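You operate a simulated robot arm through the tools that you are given. There is no shell and no other tool.

Carry out the task below with a simulated robot arm. There is one attempt and no reset: what you move stays moved.

## Task
Park the magnifier, move the disc to the green tray, wipe the soot off the glass and light the table.
Fine: use the felt block and put it back. What is to be rubbed or washed off counts as gone when no trace of it is left.
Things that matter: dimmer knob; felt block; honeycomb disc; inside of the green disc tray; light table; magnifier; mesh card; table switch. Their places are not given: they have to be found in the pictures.

The check looks at the end state, three seconds after you hand in, the way a careful person would. Anything else that was tipped, shoved, dropped, spilled or broken makes it a failure.

## Robot
A 6-joint arm with a fingered hand, fixed in place. Base frame: the origin is on the floor under the middle of its stand, x ahead of it, y to its left, z up. Readings come in m, rad, newtons and seconds.
With the tool pointing down near the work surface it reaches from about 0.28 to 0.8 m from the base axis. Its first joint turns from -2.897 to 2.897 rad. Payload 4 kg.
The tool frame sits at the grasp point between the pads (the TCP): z along the fingers, y along the line on which they close. The tips reach 0.026 m beyond it. The gripper opens to 0.132 m; its body begins 0.073 m behind the TCP. The gripper is a hand of 5 fingers: y runs from the thumb to the fingers, the wrist lies at [0, 0, -0.239] in the tool frame, and closing takes about 1.5 s.
Orientation is that of the tool frame in the base frame, as a unit quaternion [w, x, y, z]. With the fingers straight down and closing along the base's y, the tool's x points along the base's -x, its y along +y and its z along -z.

## Interface
- The arm moves only by the tool send_rows. Its argument "moves" is a list of rows, each an object (a shift or turn left out is 0, a gripper value left out holds the last) with "translation": the shift along the base's x, y, z in mm, a list of three; "rotation": the turn, a rotation vector about the base's x, y, z in rad, a list of three. In form: [{"translation": [x, y, z], "rotation": [wx, wy, wz]}, ...]. A call has 1 to 20 rows; each row shifts and turns the commanded pose from where the row before left it. "fingers" is the finger opening in mm, from 0 to 132, set as the call begins (left out, the last holds). A row lasts 0.2 s, in which the tool goes at most 0.05 m and 0.15 rad; a call with a longer step from one row to the next is refused whole, and so is a gripper value outside its range. Where a pose cannot be reached the arm comes as near as it can. A force on the tool above 50 N (or 10 N above the force at the start of the call, whichever is more), or a blocked arm, ends the call early, and 0.2 s more pass. Each finger travels about 0.045 m/s and halts on what it meets, pressing with about 29 N; the grip force reading is that of the motor and also rises with nothing between the fingers. The clock runs only during rows and for 0.2 s after the last one: add rows that do not move to give the fingers time. It gives the time, the measured TCP pose, the force on the tool (base axes), the opening and the grip force at its end, in the units of the frame above (readings bear some noise), with the torque about the TCP (base axes, N m) and any sound that the robot's microphone picked up.
- Cameras (640 x 400 px; columns grow to the right, rows downward): "scene" is fixed at [0.2186, 0.4993, 1.6937]; the picture's right is [-0.79, -0.61, 0.00], its down [-0.47, 0.60, -0.65] and it looks along [0.40, -0.51, -0.76] (base axes); focal length 344 px, centre (320, 200). "wrist" rides on the gripper at [0.085, 0.002, -0.097] in the tool frame; the picture's right is [-0.02, 1.00, 0.00], its down [-0.75, -0.02, -0.66] and it looks along [-0.66, -0.01, 0.75] (tool axes); focal length 270 px, centre (320, 200).
- snapshot(camera): a new picture of that camera. It takes no simulated time.
- finger_targets(finger1, finger2, finger3, finger4, thumb_bend): sets how far each is bent, from 0 (flat) to 1 (curled in); at 0.3 the hand is open as for a grip, at 0.7 the pads meet at the TCP. One left out holds its place. A second passes; each finger stops where it meets its share of the squeeze, and holds until it gets a number again. A gripper value or a shape takes the hand back. It gives what a move gives, with no picture; readings hold the bend of each and the force on the fingers (four entries, about 0 where the hand has none), thumb and palm.
- hand_shape(shape): the hand has 5 fingers and takes this shape, open, in about a second: jaw (thumb against the fingers, like two jaws); tri (thumb and two fingers); tip (a fingertip pinch); poke (one finger out to press); point (the index stretched); flat (the hand flat); cup (the hand cupped); fist (a fist). The gripper value then closes the fingers along that shape, each until it touches; the sizes above hold for jaw. It gives what a move gives, with no picture.
- point_at(camera, pixels): for up to 12 pixels [column, row] of the newest picture of that camera ("zoom" is the newest enlarged one), the place [x, y, z] in the base frame of the surface seen there, good to about 0.003 m. It takes no simulated time.
- enlarge(camera, box): a new picture of the part [left, top, right, bottom] of that camera's present view, enlarged. It takes no simulated time.
- hand_in(): hands the job in; it is judged then, once.

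Leave the gripper open and the arm clear of the work at the hand-in unless told otherwise.

The tools are called after "Call:" by a JSON object that holds its "op" and its "data". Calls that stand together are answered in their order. send_rows: Moves the arm, as the interface text tells. Its arguments: {"type":"object","properties":{"moves":{"type":"array","items":{"type":"object","properties":{"translation":{"type":"array","items":{"type":"number"}},"rotation":{"type":"array","items":{"type":"number"}}}}},"fingers":{"type":"number"}},"required":["moves"]} The other tools are called the same way: hand_shape (shape) gives the hand a shape; finger_targets (finger1, finger2, finger3, finger4, thumb_bend) moves the fingers one by one; snapshot (camera) takes a picture; point_at (camera, pixels) gives the place of the surface under pixels of a picture; enlarge (camera, box) takes an enlarged picture of a part of a camera's view; hand_in () hands the job in.

At the start:

```text
clock: 0.0
eef_pos: [0.4551, -0.0303, 1.2387]
orientation: [0.0, 0.0, 1.0, 0.0]
contact_force: [-0.5, 0.1, -0.8]
ft_torque: [-0.03, 0.04, 0.02]
grip_width: 0.1318
finger_force: 0.0
shape: jaw
bend: [0.3, 0.3, 0.3, 0.3, 0.3]
finger forces: [0.0, 0.0, 0.0, 0.1, 0.0, 0.0]
```

scene: 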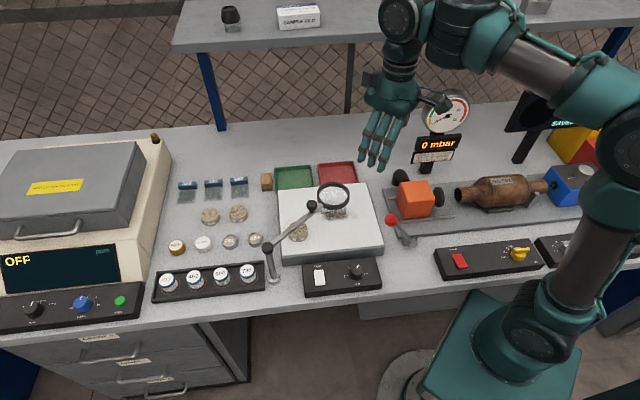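
wrist: 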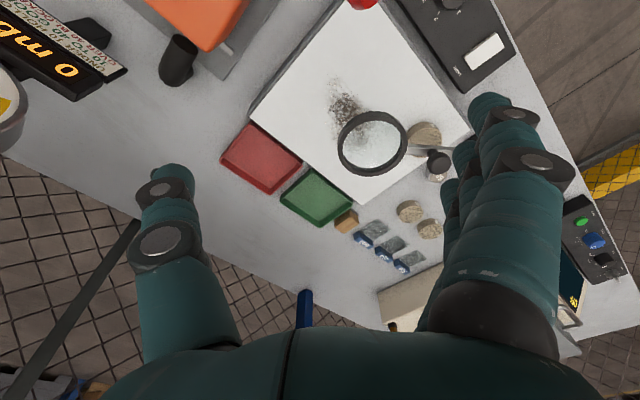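

I see the light table with soot, the magnifier on an articulated arm above it, a disc on the glass, green and red trays behind it, and a small felt block. I'll enlarge the work area to see it closely.

Call:
{"op": "enlarge", "data": {"camera": "scene", "box": [240, 150, 400, 300]}}

Call:
{"op": "enlarge", "data": {"camera": "wrist", "box": [220, 0, 540, 280]}}

```text
2.67 times, centred on (320, 225) of scene
```

zoom: 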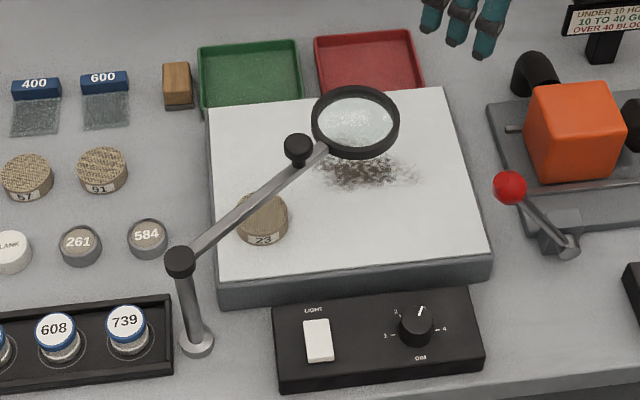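

```text
1.43 times, centred on (380, 140) of wrist
```

zoom: 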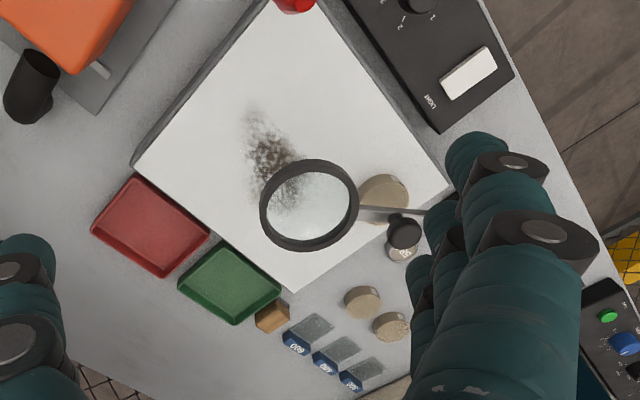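

I need coordinates, so I'll enlarge the scene part again so that it is the newest zoom, then query the points.

Call:
{"op": "enlarge", "data": {"camera": "scene", "box": [240, 150, 400, 250]}}

```text
4.00 times, centred on (320, 200) of scene
```

zoom: 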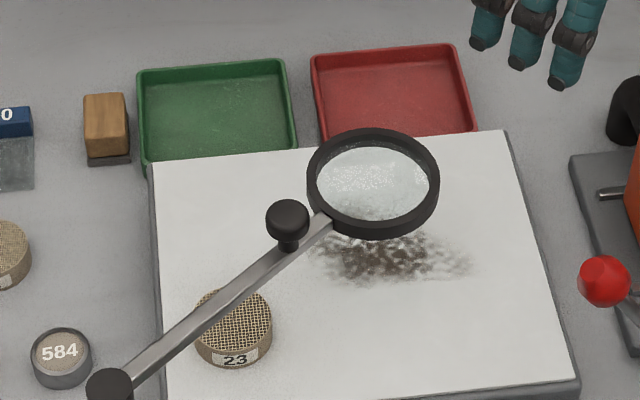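

Now querying the knob, ring, pivot, disc, block and trays, plus the glass corners.

Call:
{"op": "point_at", "data": {"camera": "zoom", "pixels": [[287, 215], [372, 136], [372, 232], [108, 380], [235, 315], [106, 110], [106, 155], [215, 110], [145, 72], [285, 68], [152, 170], [295, 150]]}}

Call:
{"op": "point_at", "data": {"camera": "scene", "pixels": [[280, 192], [367, 183], [381, 247], [283, 261], [333, 212], [270, 245], [274, 277], [319, 277], [355, 270], [305, 290], [380, 285], [210, 187]]}}

```text
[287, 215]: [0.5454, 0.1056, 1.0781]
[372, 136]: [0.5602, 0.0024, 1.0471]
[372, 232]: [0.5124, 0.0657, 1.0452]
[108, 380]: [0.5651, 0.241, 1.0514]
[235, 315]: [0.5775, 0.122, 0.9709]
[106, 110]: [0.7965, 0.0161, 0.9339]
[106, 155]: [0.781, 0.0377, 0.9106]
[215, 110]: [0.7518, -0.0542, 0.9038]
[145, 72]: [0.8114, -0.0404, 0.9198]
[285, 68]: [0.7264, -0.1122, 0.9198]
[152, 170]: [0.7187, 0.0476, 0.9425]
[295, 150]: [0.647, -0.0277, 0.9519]
```

```text
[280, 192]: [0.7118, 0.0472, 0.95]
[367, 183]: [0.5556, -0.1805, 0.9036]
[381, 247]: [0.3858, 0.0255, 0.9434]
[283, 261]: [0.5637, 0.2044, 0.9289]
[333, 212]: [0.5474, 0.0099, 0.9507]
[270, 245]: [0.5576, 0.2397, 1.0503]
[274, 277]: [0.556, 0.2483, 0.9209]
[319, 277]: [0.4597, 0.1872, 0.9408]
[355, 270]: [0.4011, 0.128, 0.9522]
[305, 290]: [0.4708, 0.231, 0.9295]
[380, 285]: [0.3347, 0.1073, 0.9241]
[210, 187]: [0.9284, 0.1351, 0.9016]
```

The glass is at z≈0.95, the table at z≈0.90, the magnifier arm at z≈1.05 and its knob at about (0.545, 0.106, 1.078). Next I'm checking for a parking mark or rest around the post, and looking at the cards, switch and dimmer.

Call:
{"op": "enlarge", "data": {"camera": "scene", "box": [140, 160, 300, 310]}}

Call:
{"op": "enlarge", "data": {"camera": "scene", "box": [255, 225, 395, 305]}}

Call:
{"op": "enlarge", "data": {"camera": "scene", "box": [160, 0, 640, 150]}}

```text
2.67 times, centred on (220, 235) of scene
```

zoom: 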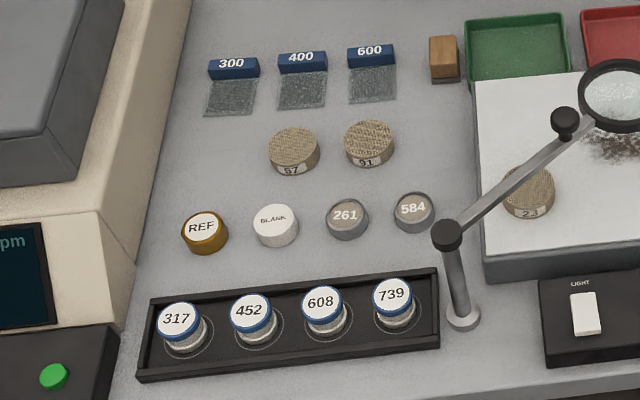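

```text
4.57 times, centred on (325, 265) of scene
```

zoom: 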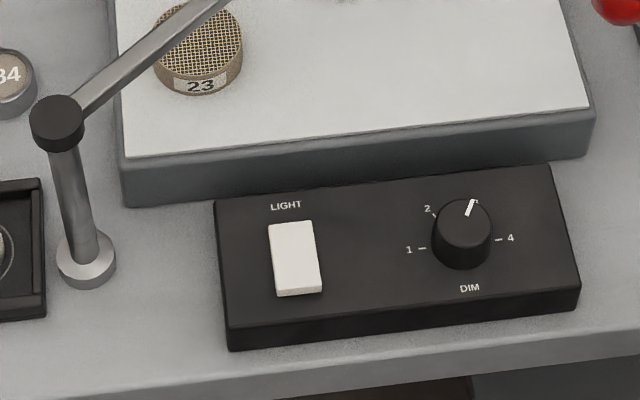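

```text
1.33 times, centred on (400, 75) of scene
```

zoom: 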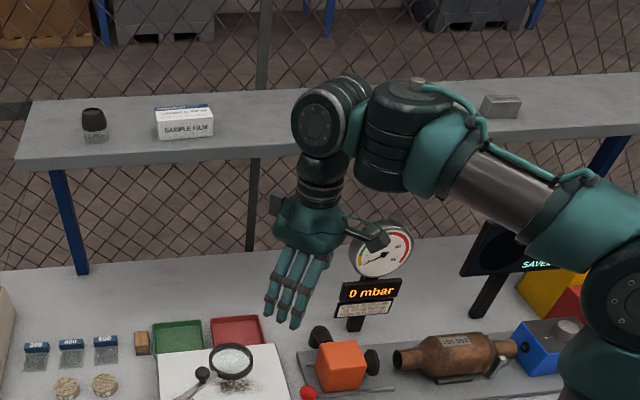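

No parking cradle is visible. The arm pivots on the post near (0.56, 0.245), so parking should mean swinging it clear of the glass. I'm comparing the discs to be sure disc 23 is the honeycomb one, and looking at the gap between the block and the tray.

Call:
{"op": "enlarge", "data": {"camera": "scene", "box": [195, 195, 315, 270]}}

Call:
{"op": "enlarge", "data": {"camera": "scene", "box": [250, 155, 330, 205]}}

```text
5.33 times, centred on (255, 232) of scene
```

zoom: 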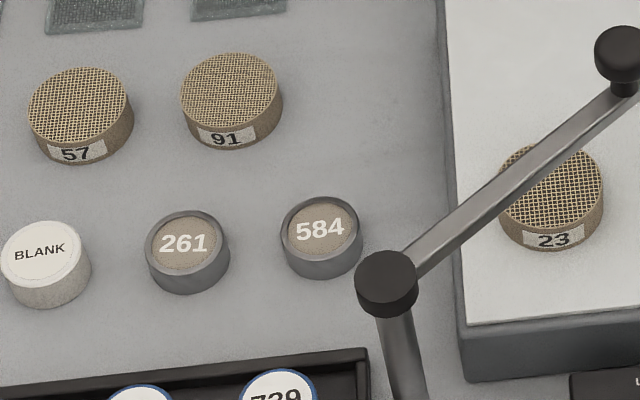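

```text
8.00 times, centred on (290, 180) of scene
```

zoom: 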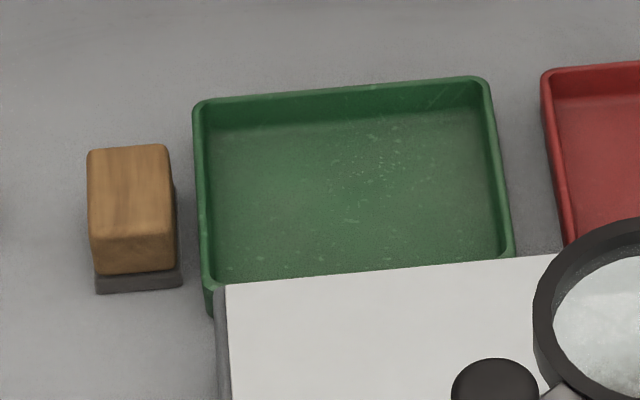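

All three discs look alike. Disc 23 lies on the glass and has to go for the wiping, so it is the one to move. Now measuring the block and tray edges in this zoom.

Call:
{"op": "point_at", "data": {"camera": "zoom", "pixels": [[92, 155], [165, 150], [172, 230], [92, 238], [98, 288], [178, 282], [140, 190], [198, 106], [487, 82], [508, 250], [208, 290], [350, 180]]}}

```text
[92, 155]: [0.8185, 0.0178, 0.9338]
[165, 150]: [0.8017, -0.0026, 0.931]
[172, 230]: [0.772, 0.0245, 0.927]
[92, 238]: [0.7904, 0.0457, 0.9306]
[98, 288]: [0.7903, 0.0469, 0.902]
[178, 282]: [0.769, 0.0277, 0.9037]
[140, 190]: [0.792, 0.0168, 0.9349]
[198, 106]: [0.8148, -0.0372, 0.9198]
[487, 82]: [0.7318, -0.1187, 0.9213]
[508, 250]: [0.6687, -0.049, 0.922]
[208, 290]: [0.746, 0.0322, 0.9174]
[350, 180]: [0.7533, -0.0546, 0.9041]
```

The block is about 26×40×31 mm, centred near (0.796, 0.022), about 14 mm from the tray. The tray's centre is near (0.741, -0.043). I'll do the magnifier first by pushing its bar with one stretched finger, so I'll set the poke shape and look at how the hand sits.

Call:
{"op": "hand_shape", "data": {"shape": "poke"}}

Call:
{"op": "snapshot", "data": {"camera": "wrist"}}

Call:
{"op": "enlarge", "data": {"camera": "scene", "box": [320, 40, 480, 190]}}

```text
clock: 0.9
eef_pos: [0.4548, -0.0298, 1.2405]
orientation: [-0.001, 0.0, 1.0, 0.0]
contact_force: [-0.9, 1.0, 0.3]
ft_torque: [-0.01, -0.03, 0.0]
grip_width: 0.0
finger_force: 0.0
shape: poke
bend: [1.0, 1.0, 1.0, 1.0, 0.47]
finger forces: [0.0, 0.1, 0.0, 0.1, 0.0, 0.1]
```

```text
taken
```

wrist: 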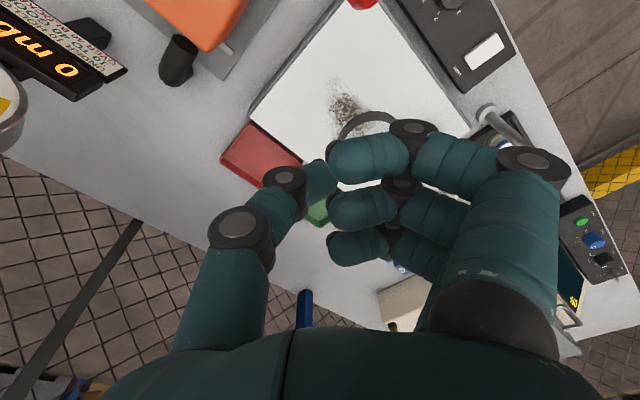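

```text
2.67 times, centred on (400, 115) of scene
```

zoom: 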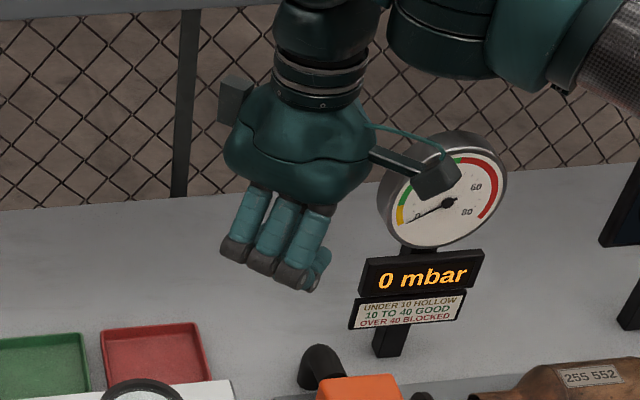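

Here the poke shape has all four fingers curled. I'll try "point" (index stretched) and look again.

Call:
{"op": "hand_shape", "data": {"shape": "point"}}

Call:
{"op": "snapshot", "data": {"camera": "wrist"}}

Call:
{"op": "enlarge", "data": {"camera": "scene", "box": [320, 40, 480, 190]}}

```text
clock: 1.8
eef_pos: [0.4542, -0.0308, 1.2391]
orientation: [0.0, 0.0, 1.0, 0.0]
contact_force: [-0.1, 1.1, 0.3]
ft_torque: [0.01, 0.0, -0.02]
grip_width: 0.1262
finger_force: 0.1
shape: point
bend: [0.28, 1.0, 1.0, 1.0, 0.55]
finger forces: [0.0, 0.0, 0.0, 0.0, 0.0, 0.0]
```

```text
taken
```

wrist: 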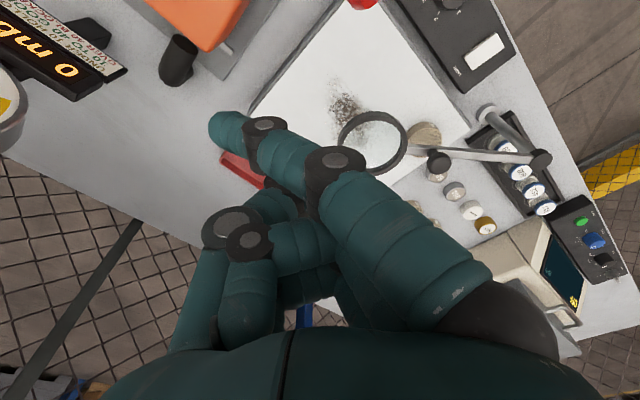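

```text
2.67 times, centred on (400, 115) of scene
```

zoom: 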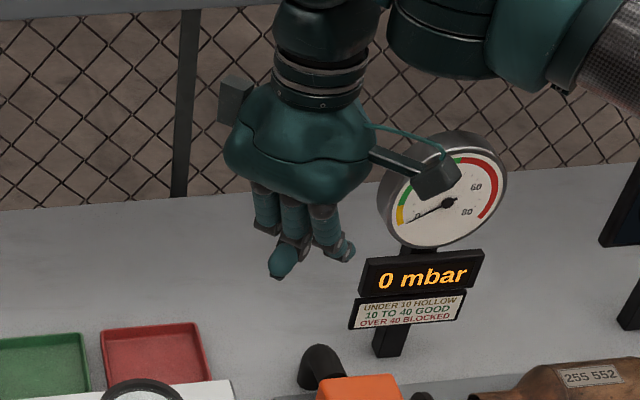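

Index is the finger nearest the camera (base −x side). I'll straighten it fully and curl the others, then measure where its tip is.

Call:
{"op": "finger_targets", "data": {"finger1": 0.05, "finger2": 1, "finger3": 1, "finger4": 1, "thumb_bend": 0.8}}

Call:
{"op": "snapshot", "data": {"camera": "wrist"}}

Call:
{"op": "enlarge", "data": {"camera": "scene", "box": [320, 40, 480, 190]}}

```text
clock: 2.8
eef_pos: [0.4548, -0.0303, 1.2397]
orientation: [0.0, 0.0, 1.0, 0.0]
contact_force: [-0.4, 0.4, -0.9]
ft_torque: [0.01, -0.01, 0.02]
grip_width: 0.0874
finger_force: 0.2
shape: fingers
bend: [0.05, 1.0, 1.0, 1.0, 0.8]
finger forces: [0.0, 0.0, 0.0, 0.1, 0.0, 0.0]
```

```text
taken
```

wrist: 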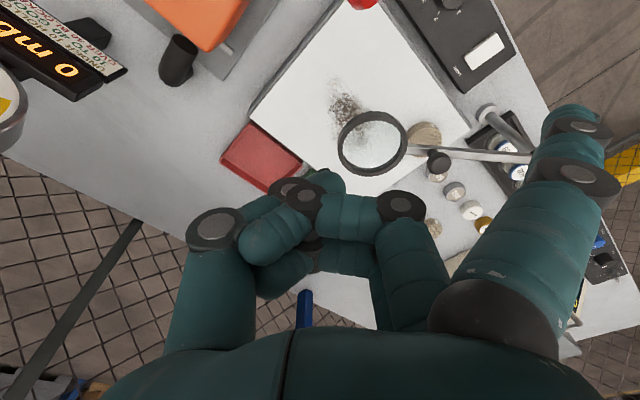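

```text
2.67 times, centred on (400, 115) of scene
```

zoom: 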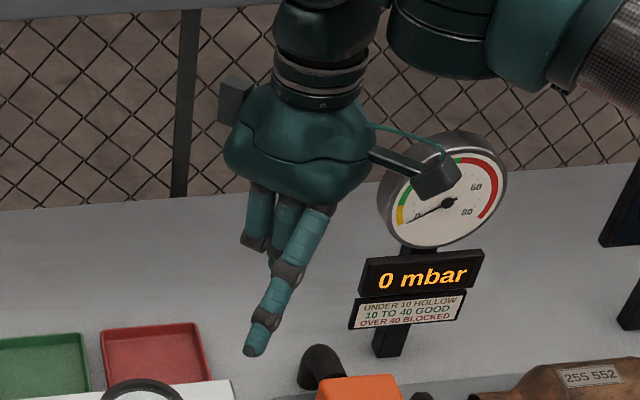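

The index now points straight down. Measuring points along it in both views.

Call:
{"op": "point_at", "data": {"camera": "zoom", "pixels": [[252, 351], [265, 315], [278, 288], [300, 245], [258, 245], [285, 255]]}}

Call:
{"op": "point_at", "data": {"camera": "wrist", "pixels": [[560, 112], [584, 128], [578, 172], [545, 235], [305, 205], [405, 203], [330, 215]]}}

```text
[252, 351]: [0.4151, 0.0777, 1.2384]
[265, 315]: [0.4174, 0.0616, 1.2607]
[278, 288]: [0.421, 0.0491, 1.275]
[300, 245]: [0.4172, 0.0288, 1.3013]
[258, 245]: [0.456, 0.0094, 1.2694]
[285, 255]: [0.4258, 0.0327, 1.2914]
```

```text
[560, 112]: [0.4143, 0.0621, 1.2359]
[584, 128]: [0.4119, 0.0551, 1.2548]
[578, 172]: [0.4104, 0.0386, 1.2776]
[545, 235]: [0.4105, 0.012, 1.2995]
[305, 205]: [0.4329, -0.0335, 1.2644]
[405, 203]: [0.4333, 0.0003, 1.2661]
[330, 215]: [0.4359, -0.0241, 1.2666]
```

With the index at that angle it reaches outward, which isn't handy for pushing. A closed jaw clump is sturdier: tips 26 mm below the TCP and nothing hanging over the bar. I'm setting jaw, closing most of the way, and going to the −x side of the bar at about (0.44, 0.13).

Call:
{"op": "hand_shape", "data": {"shape": "jaw"}}

Call:
{"op": "send_rows", "data": {"fingers": 8, "moves": [{"translation": [-4, 40, 0]}, {"translation": [-4, 40, 0]}, {"translation": [-4, 40, 0]}, {"translation": [-4, 40, 0]}, {"translation": [0, 0, -30]}, {"translation": [0, 0, -30]}, {"translation": [0, 0, 0]}, {"translation": [0, 0, 0]}, {"translation": [0, 0, 0]}]}}

Call:
{"op": "snapshot", "data": {"camera": "wrist"}}

Call:
{"op": "enlarge", "data": {"camera": "scene", "box": [220, 100, 400, 270]}}

```text
clock: 3.7
eef_pos: [0.4551, -0.0298, 1.2389]
orientation: [-0.001, 0.001, 1.0, 0.0]
contact_force: [-0.1, -0.6, 0.1]
ft_torque: [-0.01, 0.03, 0.0]
grip_width: 0.132
finger_force: 0.0
shape: jaw
bend: [0.3, 0.3, 0.3, 0.3, 0.3]
finger forces: [0.1, 0.0, 0.1, 0.0, 0.1, 0.0]
```

```text
clock: 5.7
eef_pos: [0.4382, 0.1277, 1.1808]
orientation: [0.0, 0.0, 1.0, 0.0]
contact_force: [-0.7, 0.7, 0.6]
ft_torque: [0.03, 0.02, 0.0]
grip_width: 0.0084
finger_force: 0.0
shape: jaw
bend: [0.71, 0.71, 0.71, 0.71, 0.7]
finger forces: [0.0, 0.1, 0.0, 0.0, 0.1, 0.0]
```

```text
taken
```

wrist: 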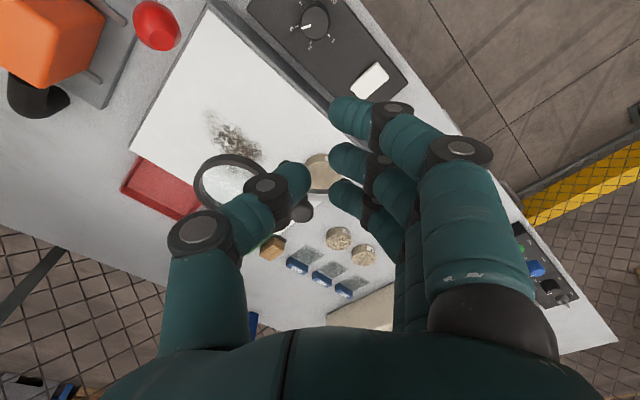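

```text
2.35 times, centred on (310, 185) of scene
```

zoom: 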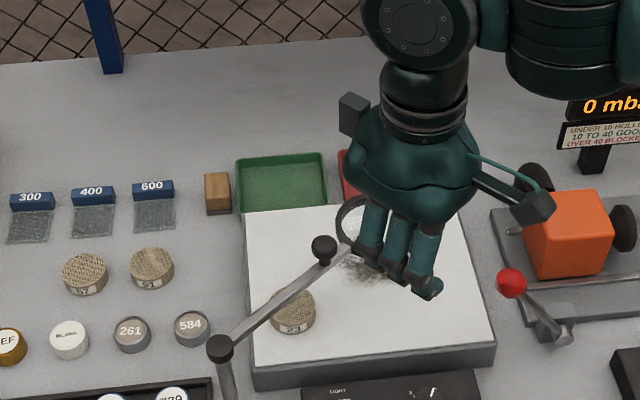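

The hand is closed to a loose clump. I'll measure the fingertip positions relative to the TCP for accurate pushing.

Call:
{"op": "point_at", "data": {"camera": "wrist", "pixels": [[345, 112], [350, 158], [350, 195], [297, 178], [265, 200], [385, 150], [340, 240], [362, 254], [272, 243], [300, 213], [235, 150]]}}

Call:
{"op": "point_at", "data": {"camera": "zoom", "pixels": [[425, 290], [390, 270], [365, 255], [325, 240], [325, 255], [220, 345], [300, 290], [400, 240], [395, 190], [290, 308], [228, 380]]}}

```text
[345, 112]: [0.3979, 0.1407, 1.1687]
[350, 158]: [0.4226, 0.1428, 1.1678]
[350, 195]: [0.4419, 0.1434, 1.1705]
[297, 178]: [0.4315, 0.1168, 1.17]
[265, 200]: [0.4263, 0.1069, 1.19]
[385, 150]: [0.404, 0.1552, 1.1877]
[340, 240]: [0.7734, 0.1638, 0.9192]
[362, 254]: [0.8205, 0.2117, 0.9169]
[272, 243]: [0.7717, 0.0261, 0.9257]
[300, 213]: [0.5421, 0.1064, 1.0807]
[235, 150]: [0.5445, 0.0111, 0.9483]
```

```text
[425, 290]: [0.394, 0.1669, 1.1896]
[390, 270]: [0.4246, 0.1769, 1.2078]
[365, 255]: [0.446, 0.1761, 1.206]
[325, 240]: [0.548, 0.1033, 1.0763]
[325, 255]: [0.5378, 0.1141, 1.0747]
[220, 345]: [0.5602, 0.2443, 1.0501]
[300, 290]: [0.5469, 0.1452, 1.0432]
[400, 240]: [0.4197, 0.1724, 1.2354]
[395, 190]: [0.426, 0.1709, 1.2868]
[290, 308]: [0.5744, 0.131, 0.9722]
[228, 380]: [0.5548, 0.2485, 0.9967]
```

Tips are about 26 mm below the TCP, the bar top is at z≈1.043 and the pivot is at about (0.560, 0.2445). I'm descending to z≈1.045 beside the bar (it is about 10 cm to the +x), then creeping close.

Call:
{"op": "send_rows", "data": {"moves": [{"translation": [0, 0, -34]}, {"translation": [0, 0, -34]}, {"translation": [0, 0, -34]}, {"translation": [0, 0, -34]}, {"translation": [13, -1, 0]}, {"translation": [13, -1, 0]}, {"translation": [10, 0, 0]}]}}

Call:
{"op": "enlarge", "data": {"camera": "scene", "box": [220, 120, 400, 290]}}

Call:
{"op": "snapshot", "data": {"camera": "wrist"}}

```text
clock: 7.3
eef_pos: [0.4739, 0.1284, 1.0424]
orientation: [0.0, 0.0, 1.0, 0.0]
contact_force: [0.0, -0.6, -0.4]
ft_torque: [-0.01, 0.02, 0.02]
grip_width: 0.0085
finger_force: 0.1
shape: jaw
bend: [0.71, 0.71, 0.71, 0.71, 0.7]
finger forces: [0.0, 0.1, 0.0, 0.1, 0.0, 0.1]
```

```text
2.35 times, centred on (310, 205) of scene
```

zoom: 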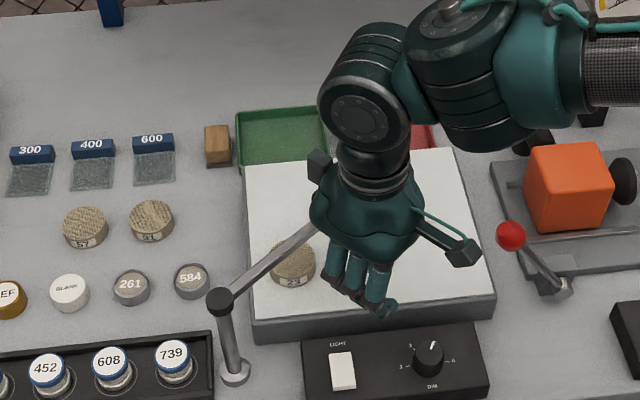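

```text
taken
```

wrist: 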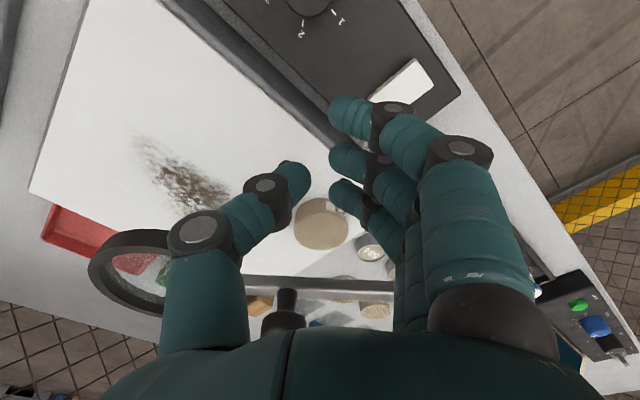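

The bar lies just past the fingers with no contact yet. Now pushing it counter-clockwise along the arc around the pivot, turning the hand with it — first half.

Call:
{"op": "send_rows", "data": {"moves": [{"translation": [9, -2, 0]}, {"translation": [9, -2, 0]}, {"translation": [8.3, -4, 0], "rotation": [0, 0, 0.0667]}, {"translation": [8.3, -4, 0], "rotation": [0, 0, 0.0667]}, {"translation": [8.7, -2.8, 0], "rotation": [0, 0, 0.0667]}, {"translation": [8.7, -2.8, 0], "rotation": [0, 0, 0.0667]}, {"translation": [9, -1.7, 0], "rotation": [0, 0, 0.0667]}, {"translation": [9, -1.7, 0], "rotation": [0, 0, 0.0667]}, {"translation": [9.1, -0.4, 0], "rotation": [0, 0, 0.0667]}, {"translation": [9.1, -0.4, 0], "rotation": [0, 0, 0.0667]}, {"translation": [9.1, 0.7, 0], "rotation": [0, 0, 0.0667]}, {"translation": [9.1, 0.7, 0], "rotation": [0, 0, 0.0667]}]}}

Call:
{"op": "enlarge", "data": {"camera": "scene", "box": [220, 120, 400, 290]}}

Call:
{"op": "snapshot", "data": {"camera": "wrist"}}

```text
clock: 9.9
eef_pos: [0.5817, 0.1088, 1.0424]
orientation: [0.0, -0.328, 0.945, 0.0]
contact_force: [-0.3, 0.2, -0.1]
ft_torque: [0.02, 0.0, 0.04]
grip_width: 0.0084
finger_force: 0.1
shape: jaw
bend: [0.71, 0.71, 0.71, 0.71, 0.7]
finger forces: [0.0, 0.0, 0.0, 0.1, 0.1, 0.1]
```

```text
2.35 times, centred on (310, 205) of scene
```

zoom: 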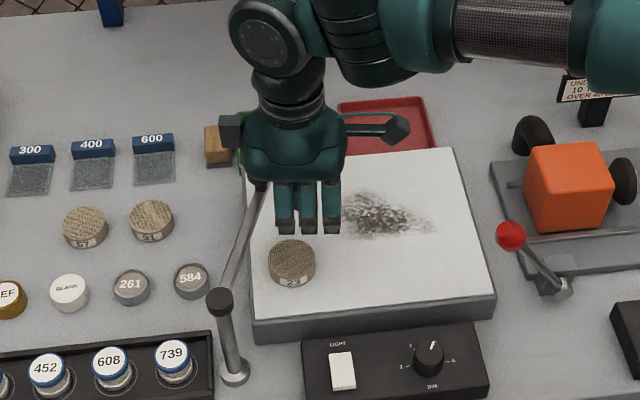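

```text
taken
```

wrist: 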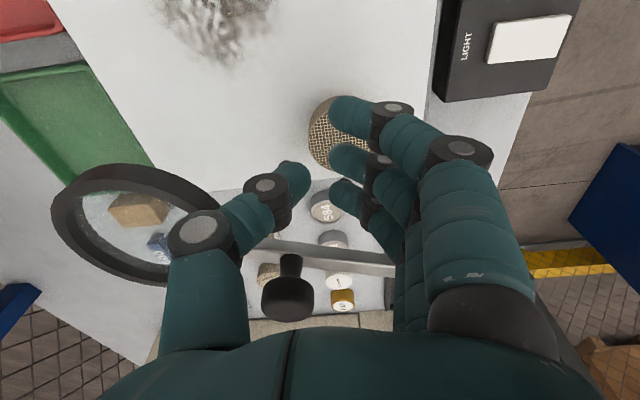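

The bar follows the hand with almost no force. Continuing the arc to bring it off the glass, pointing about +x.

Call:
{"op": "send_rows", "data": {"moves": [{"translation": [9, 2, 0], "rotation": [0, 0, 0.0667]}, {"translation": [9, 2, 0], "rotation": [0, 0, 0.0667]}, {"translation": [8.6, 3.1, 0], "rotation": [0, 0, 0.0667]}, {"translation": [8.6, 3.1, 0], "rotation": [0, 0, 0.0667]}, {"translation": [8.2, 4.2, 0], "rotation": [0, 0, 0.0667]}, {"translation": [8.2, 4.2, 0], "rotation": [0, 0, 0.0667]}, {"translation": [7.5, 5.3, 0], "rotation": [0, 0, 0.0667]}, {"translation": [7.5, 5.3, 0], "rotation": [0, 0, 0.0667]}, {"translation": [6.8, 6.2, 0], "rotation": [0, 0, 0.0667]}, {"translation": [6.8, 6.2, 0], "rotation": [0, 0, 0.0667]}, {"translation": [5.8, 7.1, 0], "rotation": [0, 0, 0.0667]}, {"translation": [5.8, 7.1, 0], "rotation": [0, 0, 0.0667]}]}}

Call:
{"op": "snapshot", "data": {"camera": "scene"}}

Call:
{"op": "snapshot", "data": {"camera": "wrist"}}

```text
clock: 11.5
eef_pos: [0.6362, 0.126, 1.0425]
orientation: [-0.005, -0.527, 0.85, 0.002]
contact_force: [-13.8, -21.1, 6.6]
ft_torque: [0.21, 0.09, 0.89]
grip_width: 0.009
finger_force: 0.0
shape: jaw
bend: [0.71, 0.71, 0.71, 0.71, 0.7]
finger forces: [0.0, 0.0, 0.0, 24.5, 0.1, 0.1]
stopped in row 7: the force on the tool passed its limit at 59 N (the readings are from after the stop); the commanded pose is now the measured one
```

```text
taken
```

scene: 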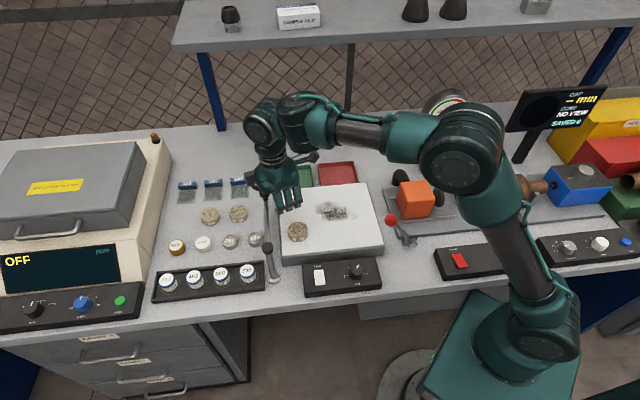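

```text
taken
```

wrist: 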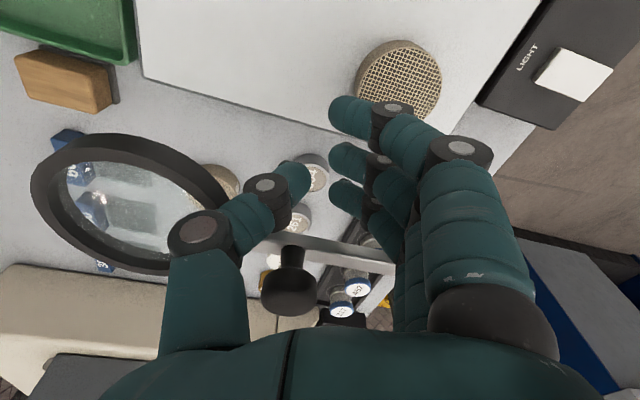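

The call stopped at 59 N with the load on the little finger, so the bar has reached its stop, well off the glass (about −35°). I'm backing off away from the bar, then rising to look.

Call:
{"op": "send_rows", "data": {"moves": [{"translation": [-6, -8, 0]}, {"translation": [-12, -16, 0]}, {"translation": [-12, -16, 0]}, {"translation": [0, 0, 40]}, {"translation": [0, 0, 40]}, {"translation": [-20, -20, 40]}, {"translation": [-30, -30, 20]}, {"translation": [-30, -30, 0]}, {"translation": [0, 0, 0]}]}}

Call:
{"op": "enlarge", "data": {"camera": "scene", "box": [200, 130, 380, 300]}}

Call:
{"op": "snapshot", "data": {"camera": "wrist"}}

```text
clock: 13.5
eef_pos: [0.5253, 0.0069, 1.179]
orientation: [-0.005, -0.527, 0.85, 0.001]
contact_force: [-0.1, 0.4, -0.2]
ft_torque: [-0.03, -0.01, -0.01]
grip_width: 0.0086
finger_force: 0.0
shape: jaw
bend: [0.71, 0.71, 0.71, 0.71, 0.7]
finger forces: [0.1, 0.0, 0.1, 0.0, 0.1, 0.1]
```

```text
2.35 times, centred on (290, 215) of scene
```

zoom: 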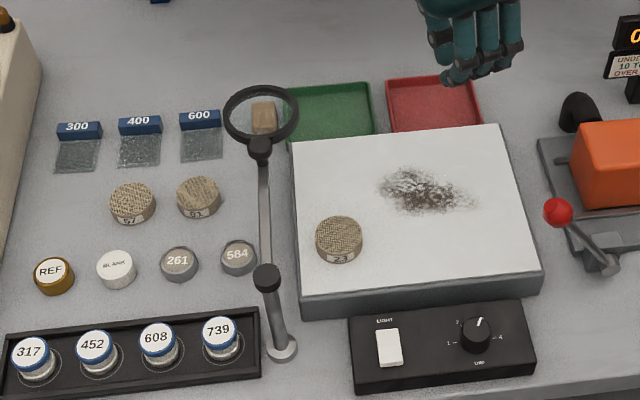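

```text
taken
```

wrist: 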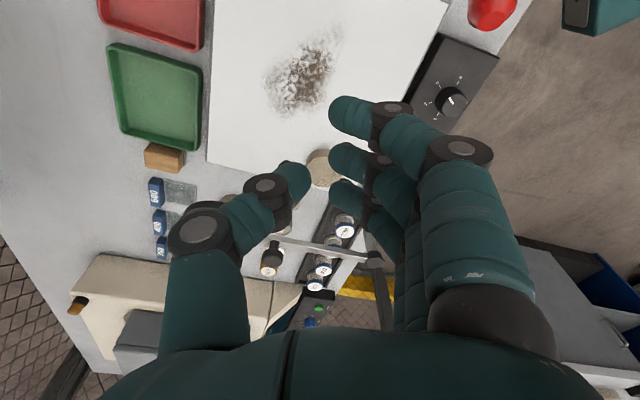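

The magnifier now sits off the left side of the glass. I'm measuring its ring, knob and bar to know how close it is to the glass and the block.

Call:
{"op": "point_at", "data": {"camera": "zoom", "pixels": [[260, 91], [226, 115], [296, 115], [261, 147], [266, 275], [264, 200], [338, 232], [345, 258], [294, 142], [503, 126], [540, 270], [303, 296]]}}

Call:
{"op": "enlarge", "data": {"camera": "scene", "box": [300, 180, 360, 240]}}

```text
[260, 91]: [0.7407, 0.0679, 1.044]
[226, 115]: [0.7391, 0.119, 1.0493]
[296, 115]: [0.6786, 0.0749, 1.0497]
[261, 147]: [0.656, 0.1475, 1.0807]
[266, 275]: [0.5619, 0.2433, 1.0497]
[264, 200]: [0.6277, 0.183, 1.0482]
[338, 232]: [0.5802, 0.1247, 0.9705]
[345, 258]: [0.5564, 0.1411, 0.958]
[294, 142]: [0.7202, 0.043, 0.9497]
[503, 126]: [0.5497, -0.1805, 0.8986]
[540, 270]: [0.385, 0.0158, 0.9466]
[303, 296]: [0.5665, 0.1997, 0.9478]
```

```text
6.67 times, centred on (330, 210) of scene
```

zoom: 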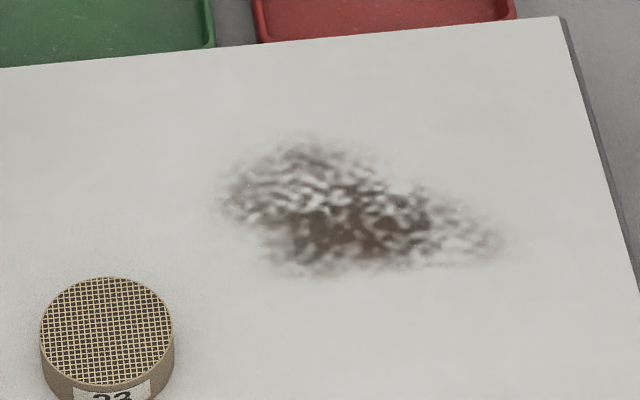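

The bar now rests at about −45°, parallel to the glass's left edge, on its stop. Next is disc 23 at about (0.580, 0.125), top z≈0.971. I'm turning the hand to the table's axes (camera side away from the magnifier bar), opening to 90 mm and hovering above the disc.

Call:
{"op": "send_rows", "data": {"fingers": 90, "moves": [{"translation": [13.7, 29.5, 0], "rotation": [0, 0, -0.1]}, {"translation": [13.7, 29.5, 0], "rotation": [0, 0, -0.1]}, {"translation": [13.7, 29.5, 0], "rotation": [0, 0, -0.075]}, {"translation": [13.6, 29.6, 0], "rotation": [0, 0, -0.05]}, {"translation": [0, 0, -20]}, {"translation": [0, 0, 0]}, {"translation": [0, 0, 0]}, {"translation": [0, 0, 0]}]}}

Call:
{"op": "snapshot", "data": {"camera": "wrist"}}

Call:
{"op": "enlarge", "data": {"camera": "scene", "box": [200, 110, 380, 280]}}

```text
clock: 15.3
eef_pos: [0.5828, 0.1257, 1.1639]
orientation: [-0.006, -0.382, 0.924, 0.002]
contact_force: [0.5, 0.1, 0.0]
ft_torque: [0.01, 0.01, 0.01]
grip_width: 0.0895
finger_force: 0.1
shape: jaw
bend: [0.69, 0.69, 0.69, 0.69, 0.65]
finger forces: [0.0, 0.0, 0.1, 0.0, 0.0, 0.0]
```

```text
taken
```

wrist: 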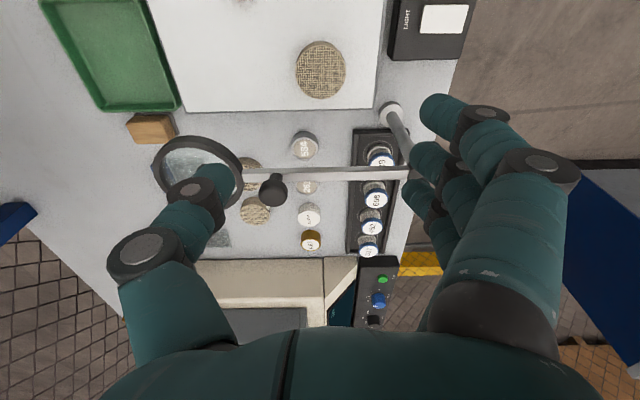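

```text
2.35 times, centred on (290, 195) of scene
```

zoom: 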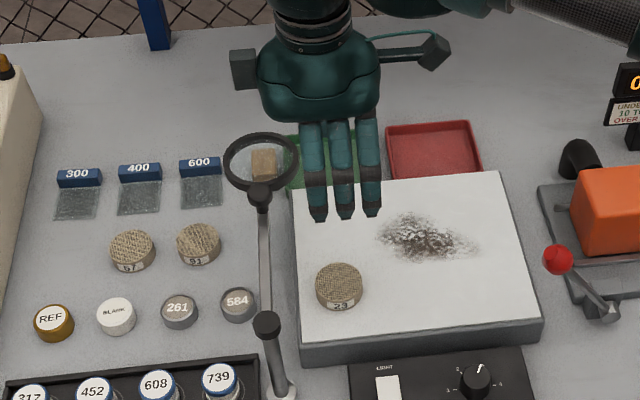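

I'll zoom on the wrist view to see the disc and count the fingers properly.

Call:
{"op": "enlarge", "data": {"camera": "wrist", "box": [340, 60, 600, 260]}}

Call:
{"op": "enlarge", "data": {"camera": "scene", "box": [250, 100, 350, 200]}}

Call:
{"op": "point_at", "data": {"camera": "wrist", "pixels": [[320, 42], [320, 95], [297, 70], [346, 70], [320, 68], [245, 108], [215, 140], [170, 155], [195, 205], [272, 190], [376, 107], [183, 109]]}}

```text
2.00 times, centred on (470, 160) of wrist
```

zoom: 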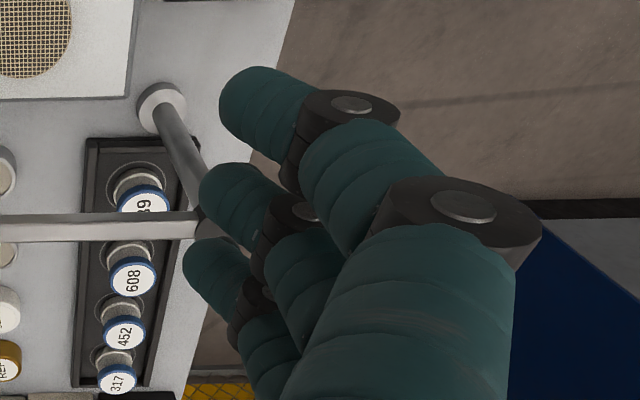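

```text
4.00 times, centred on (300, 150) of scene
```

zoom: 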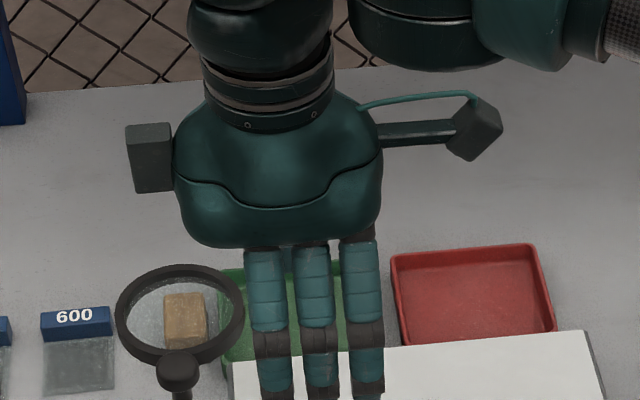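

```text
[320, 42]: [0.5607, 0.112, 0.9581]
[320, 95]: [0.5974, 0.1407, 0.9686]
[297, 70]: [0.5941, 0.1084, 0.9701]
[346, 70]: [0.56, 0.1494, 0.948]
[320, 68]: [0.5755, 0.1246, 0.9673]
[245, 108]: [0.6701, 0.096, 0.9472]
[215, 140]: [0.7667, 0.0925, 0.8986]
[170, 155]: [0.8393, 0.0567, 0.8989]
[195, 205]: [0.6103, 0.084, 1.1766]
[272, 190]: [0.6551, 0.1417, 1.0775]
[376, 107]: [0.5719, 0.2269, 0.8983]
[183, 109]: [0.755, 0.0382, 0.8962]
```

I count three visible fingers opposite the thumb. I'll measure the tips' places around the TCP to centre the grip well.

Call:
{"op": "point_at", "data": {"camera": "wrist", "pixels": [[440, 103], [425, 155], [414, 196], [222, 178], [215, 170], [485, 118], [455, 165], [440, 205]]}}

Call:
{"op": "point_at", "data": {"camera": "zoom", "pixels": [[265, 290], [315, 290], [360, 290], [150, 155], [475, 130], [200, 235], [370, 220], [280, 390], [325, 390], [370, 390], [128, 300], [235, 320]]}}

```text
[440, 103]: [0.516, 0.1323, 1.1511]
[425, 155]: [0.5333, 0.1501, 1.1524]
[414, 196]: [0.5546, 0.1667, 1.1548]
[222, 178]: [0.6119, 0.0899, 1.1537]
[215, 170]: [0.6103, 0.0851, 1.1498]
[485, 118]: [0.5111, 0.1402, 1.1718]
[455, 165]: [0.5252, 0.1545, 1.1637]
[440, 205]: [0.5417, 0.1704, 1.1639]
```

```text
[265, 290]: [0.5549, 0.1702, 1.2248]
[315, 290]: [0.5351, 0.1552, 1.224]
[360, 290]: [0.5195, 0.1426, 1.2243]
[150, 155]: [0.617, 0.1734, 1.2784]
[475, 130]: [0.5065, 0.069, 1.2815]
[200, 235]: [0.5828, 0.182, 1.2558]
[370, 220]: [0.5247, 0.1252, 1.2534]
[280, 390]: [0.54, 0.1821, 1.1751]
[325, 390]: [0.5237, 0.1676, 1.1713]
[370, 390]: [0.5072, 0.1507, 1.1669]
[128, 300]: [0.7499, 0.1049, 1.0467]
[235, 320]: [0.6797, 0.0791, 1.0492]
```

In the hand frame the fingers sit at x ≈ +33, +11, −11 mm with the thumb opposite near +5 mm. The disc centre is at about (0.578, 0.124), well centred. I'm descending most of the way, clear of the knob and bar on the −x tool side.

Call:
{"op": "send_rows", "data": {"moves": [{"translation": [0, 2, -35]}, {"translation": [0, 0, -35]}, {"translation": [0, 0, -35]}, {"translation": [0, 0, -30]}, {"translation": [0, 0, 0]}]}}

Call:
{"op": "snapshot", "data": {"camera": "wrist"}}

Call:
{"op": "enlarge", "data": {"camera": "scene", "box": [210, 130, 370, 290]}}

```text
clock: 16.5
eef_pos: [0.5834, 0.1265, 1.0267]
orientation: [-0.005, -0.383, 0.924, 0.003]
contact_force: [0.1, 0.2, -0.3]
ft_torque: [0.01, -0.02, 0.02]
grip_width: 0.0895
finger_force: 0.0
shape: jaw
bend: [0.69, 0.69, 0.69, 0.69, 0.65]
finger forces: [0.0, 0.0, 0.0, 0.1, 0.0, 0.1]
```

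```text
taken
```

wrist: 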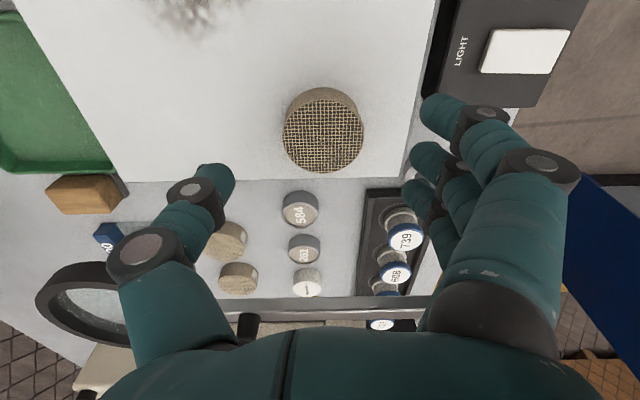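

```text
2.50 times, centred on (290, 210) of scene
```

zoom: 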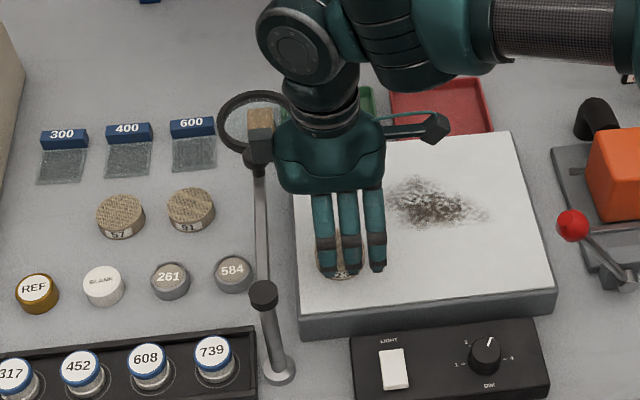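

The hand's left box might brush the magnifier knob (at (0.656, 0.148), top z 1.081) if I go straight down. The disc is round, so I'll turn the hand 17° counter-clockwise to move that box away from the knob, then descend in small steps.

Call:
{"op": "send_rows", "data": {"moves": [{"translation": [-1.2, 1.2, 0], "rotation": [0, 0, 0.1]}, {"translation": [-1.3, 1.3, 0], "rotation": [0, 0, 0.1]}, {"translation": [0, 0, 0], "rotation": [0, 0, 0.1]}, {"translation": [0, 0, -15]}, {"translation": [0, 0, -15]}, {"translation": [0, 0, 0]}]}}

Call:
{"op": "snapshot", "data": {"camera": "wrist"}}

Call:
{"op": "enlarge", "data": {"camera": "scene", "box": [230, 150, 340, 260]}}

```text
clock: 17.9
eef_pos: [0.5771, 0.129, 0.9972]
orientation: [-0.005, -0.516, 0.856, 0.002]
contact_force: [-0.4, 0.0, -0.2]
ft_torque: [-0.01, 0.0, 0.02]
grip_width: 0.0899
finger_force: 0.1
shape: jaw
bend: [0.69, 0.69, 0.69, 0.69, 0.65]
finger forces: [0.1, 0.0, 0.1, 0.0, 0.1, 0.0]
```

```text
taken
```

wrist: 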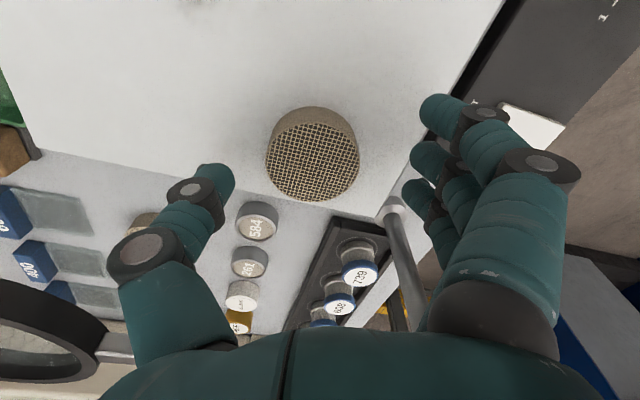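

```text
3.64 times, centred on (285, 205) of scene
```

zoom: 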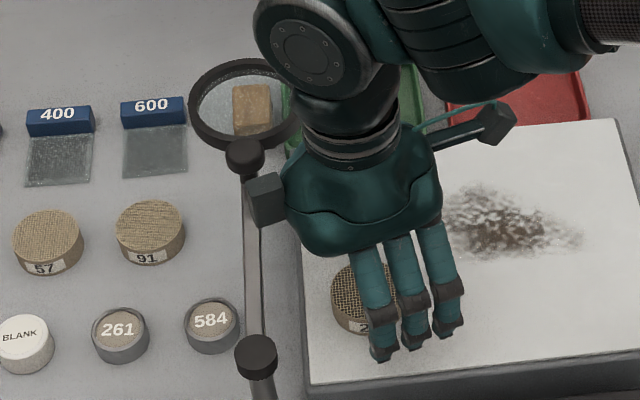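

The disc is within about 5 mm of the grip centre (disc top at pixel (313, 160)). The hand's left box is over the bar between knob and post, with about 2 cm to spare vertically. I'm shifting a few mm, descending to z≈0.983 and closing gently on the disc.

Call:
{"op": "send_rows", "data": {"moves": [{"translation": [3.5, -2, 0]}, {"translation": [0, 0, -7]}, {"translation": [0, 0, -7]}, {"translation": [0, 0, 0]}]}}

Call:
{"op": "send_rows", "data": {"fingers": 40, "moves": [{"translation": [0, 0, 0]}, {"translation": [0, 0, 0]}, {"translation": [0, 0, 0]}, {"translation": [0, 0, 0]}, {"translation": [0, 0, 0]}, {"translation": [0, 0, 0]}]}}

Call:
{"op": "snapshot", "data": {"camera": "wrist"}}

Call:
{"op": "enlarge", "data": {"camera": "scene", "box": [230, 150, 340, 260]}}

```text
clock: 18.9
eef_pos: [0.5816, 0.1282, 0.9837]
orientation: [-0.005, -0.517, 0.856, 0.002]
contact_force: [-0.1, -0.5, -0.6]
ft_torque: [0.0, 0.01, 0.0]
grip_width: 0.0896
finger_force: 0.2
shape: jaw
bend: [0.69, 0.69, 0.69, 0.69, 0.65]
finger forces: [0.1, 0.0, 0.0, 0.0, 0.1, 0.0]
```

```text
clock: 20.3
eef_pos: [0.5817, 0.1281, 0.9843]
orientation: [-0.005, -0.517, 0.856, 0.001]
contact_force: [0.5, -0.3, 1.6]
ft_torque: [0.0, -0.02, 0.02]
grip_width: 0.0284
finger_force: 19.2
shape: jaw
bend: [0.65, 0.73, 0.73, 0.65, 0.71]
finger forces: [0.0, 7.4, 7.2, 0.0, 15.4, 0.0]
```

```text
taken
```

wrist: 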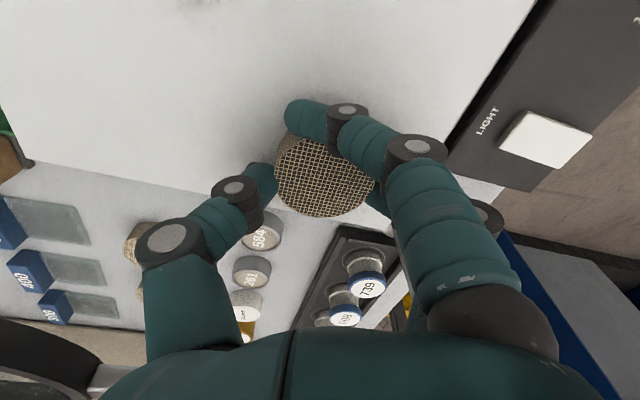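

```text
3.64 times, centred on (285, 205) of scene
```

zoom: 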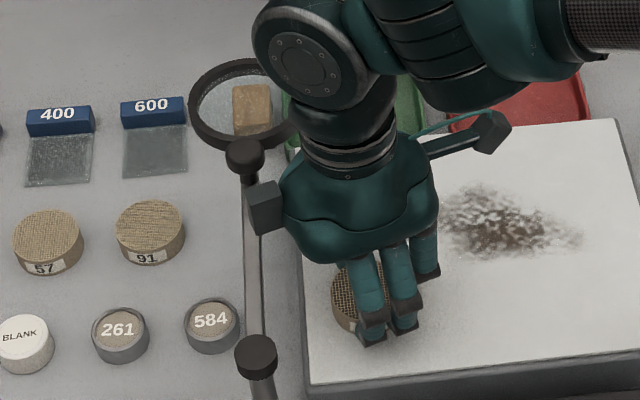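

Fingers 2 and 3 (about 7 N each) and the thumb (15 N) hold the disc; fingers 1 and 4 closed past its sides. Those outer fingers would be tight against the tray walls later, so I'll curl them up out of the way while the disc still rests on the glass.

Call:
{"op": "finger_targets", "data": {"finger1": 1.0, "finger4": 1.0}}

Call:
{"op": "snapshot", "data": {"camera": "wrist"}}

Call:
{"op": "enlarge", "data": {"camera": "scene", "box": [230, 150, 340, 260]}}

```text
clock: 21.3
eef_pos: [0.5814, 0.1262, 0.9826]
orientation: [-0.005, -0.517, 0.856, 0.002]
contact_force: [0.3, -0.4, 1.5]
ft_torque: [0.01, 0.05, -0.03]
grip_width: 0.0434
finger_force: 15.3
shape: fingers
bend: [1.0, 0.73, 0.73, 1.0, 0.71]
finger forces: [0.0, 7.5, 7.3, 0.0, 15.5, 0.1]
```

```text
taken
```

wrist: 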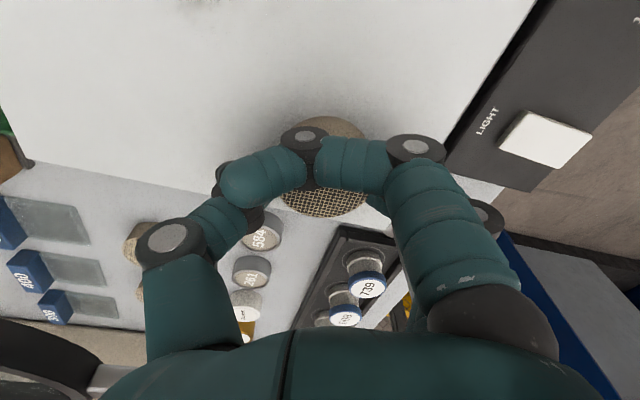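

```text
3.64 times, centred on (285, 205) of scene
```

zoom: 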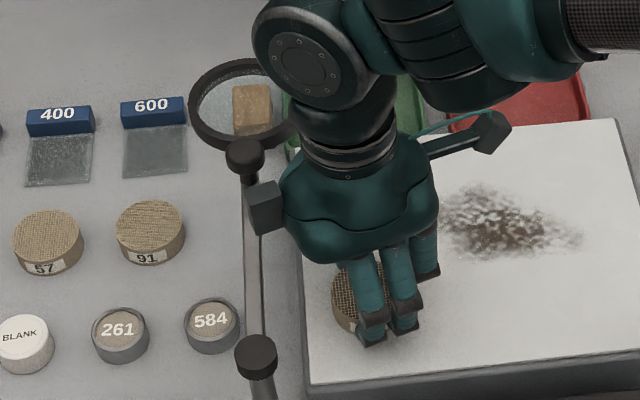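

The outer fingers are curled clear and the grip still holds with 7.5/7.3/15.5 N. Lifting a little to confirm the disc comes along.

Call:
{"op": "send_rows", "data": {"moves": [{"translation": [0, 0, 10]}, {"translation": [0, 0, 15]}, {"translation": [0, 0, 0]}]}}

Call:
{"op": "enlarge", "data": {"camera": "scene", "box": [230, 150, 340, 260]}}

```text
clock: 22.1
eef_pos: [0.5825, 0.1278, 1.0065]
orientation: [-0.005, -0.517, 0.856, 0.001]
contact_force: [0.2, -0.5, -0.6]
ft_torque: [0.0, -0.03, -0.02]
grip_width: 0.0434
finger_force: 15.1
shape: fingers
bend: [1.0, 0.73, 0.73, 1.0, 0.71]
finger forces: [0.1, 7.7, 7.4, 0.1, 15.0, 0.1]
```

```text
3.64 times, centred on (285, 205) of scene
```

zoom: 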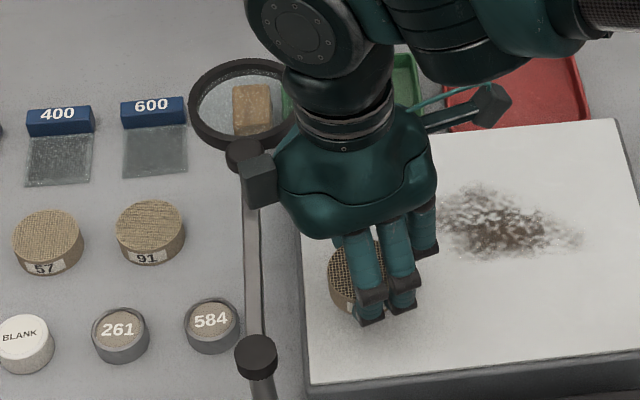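

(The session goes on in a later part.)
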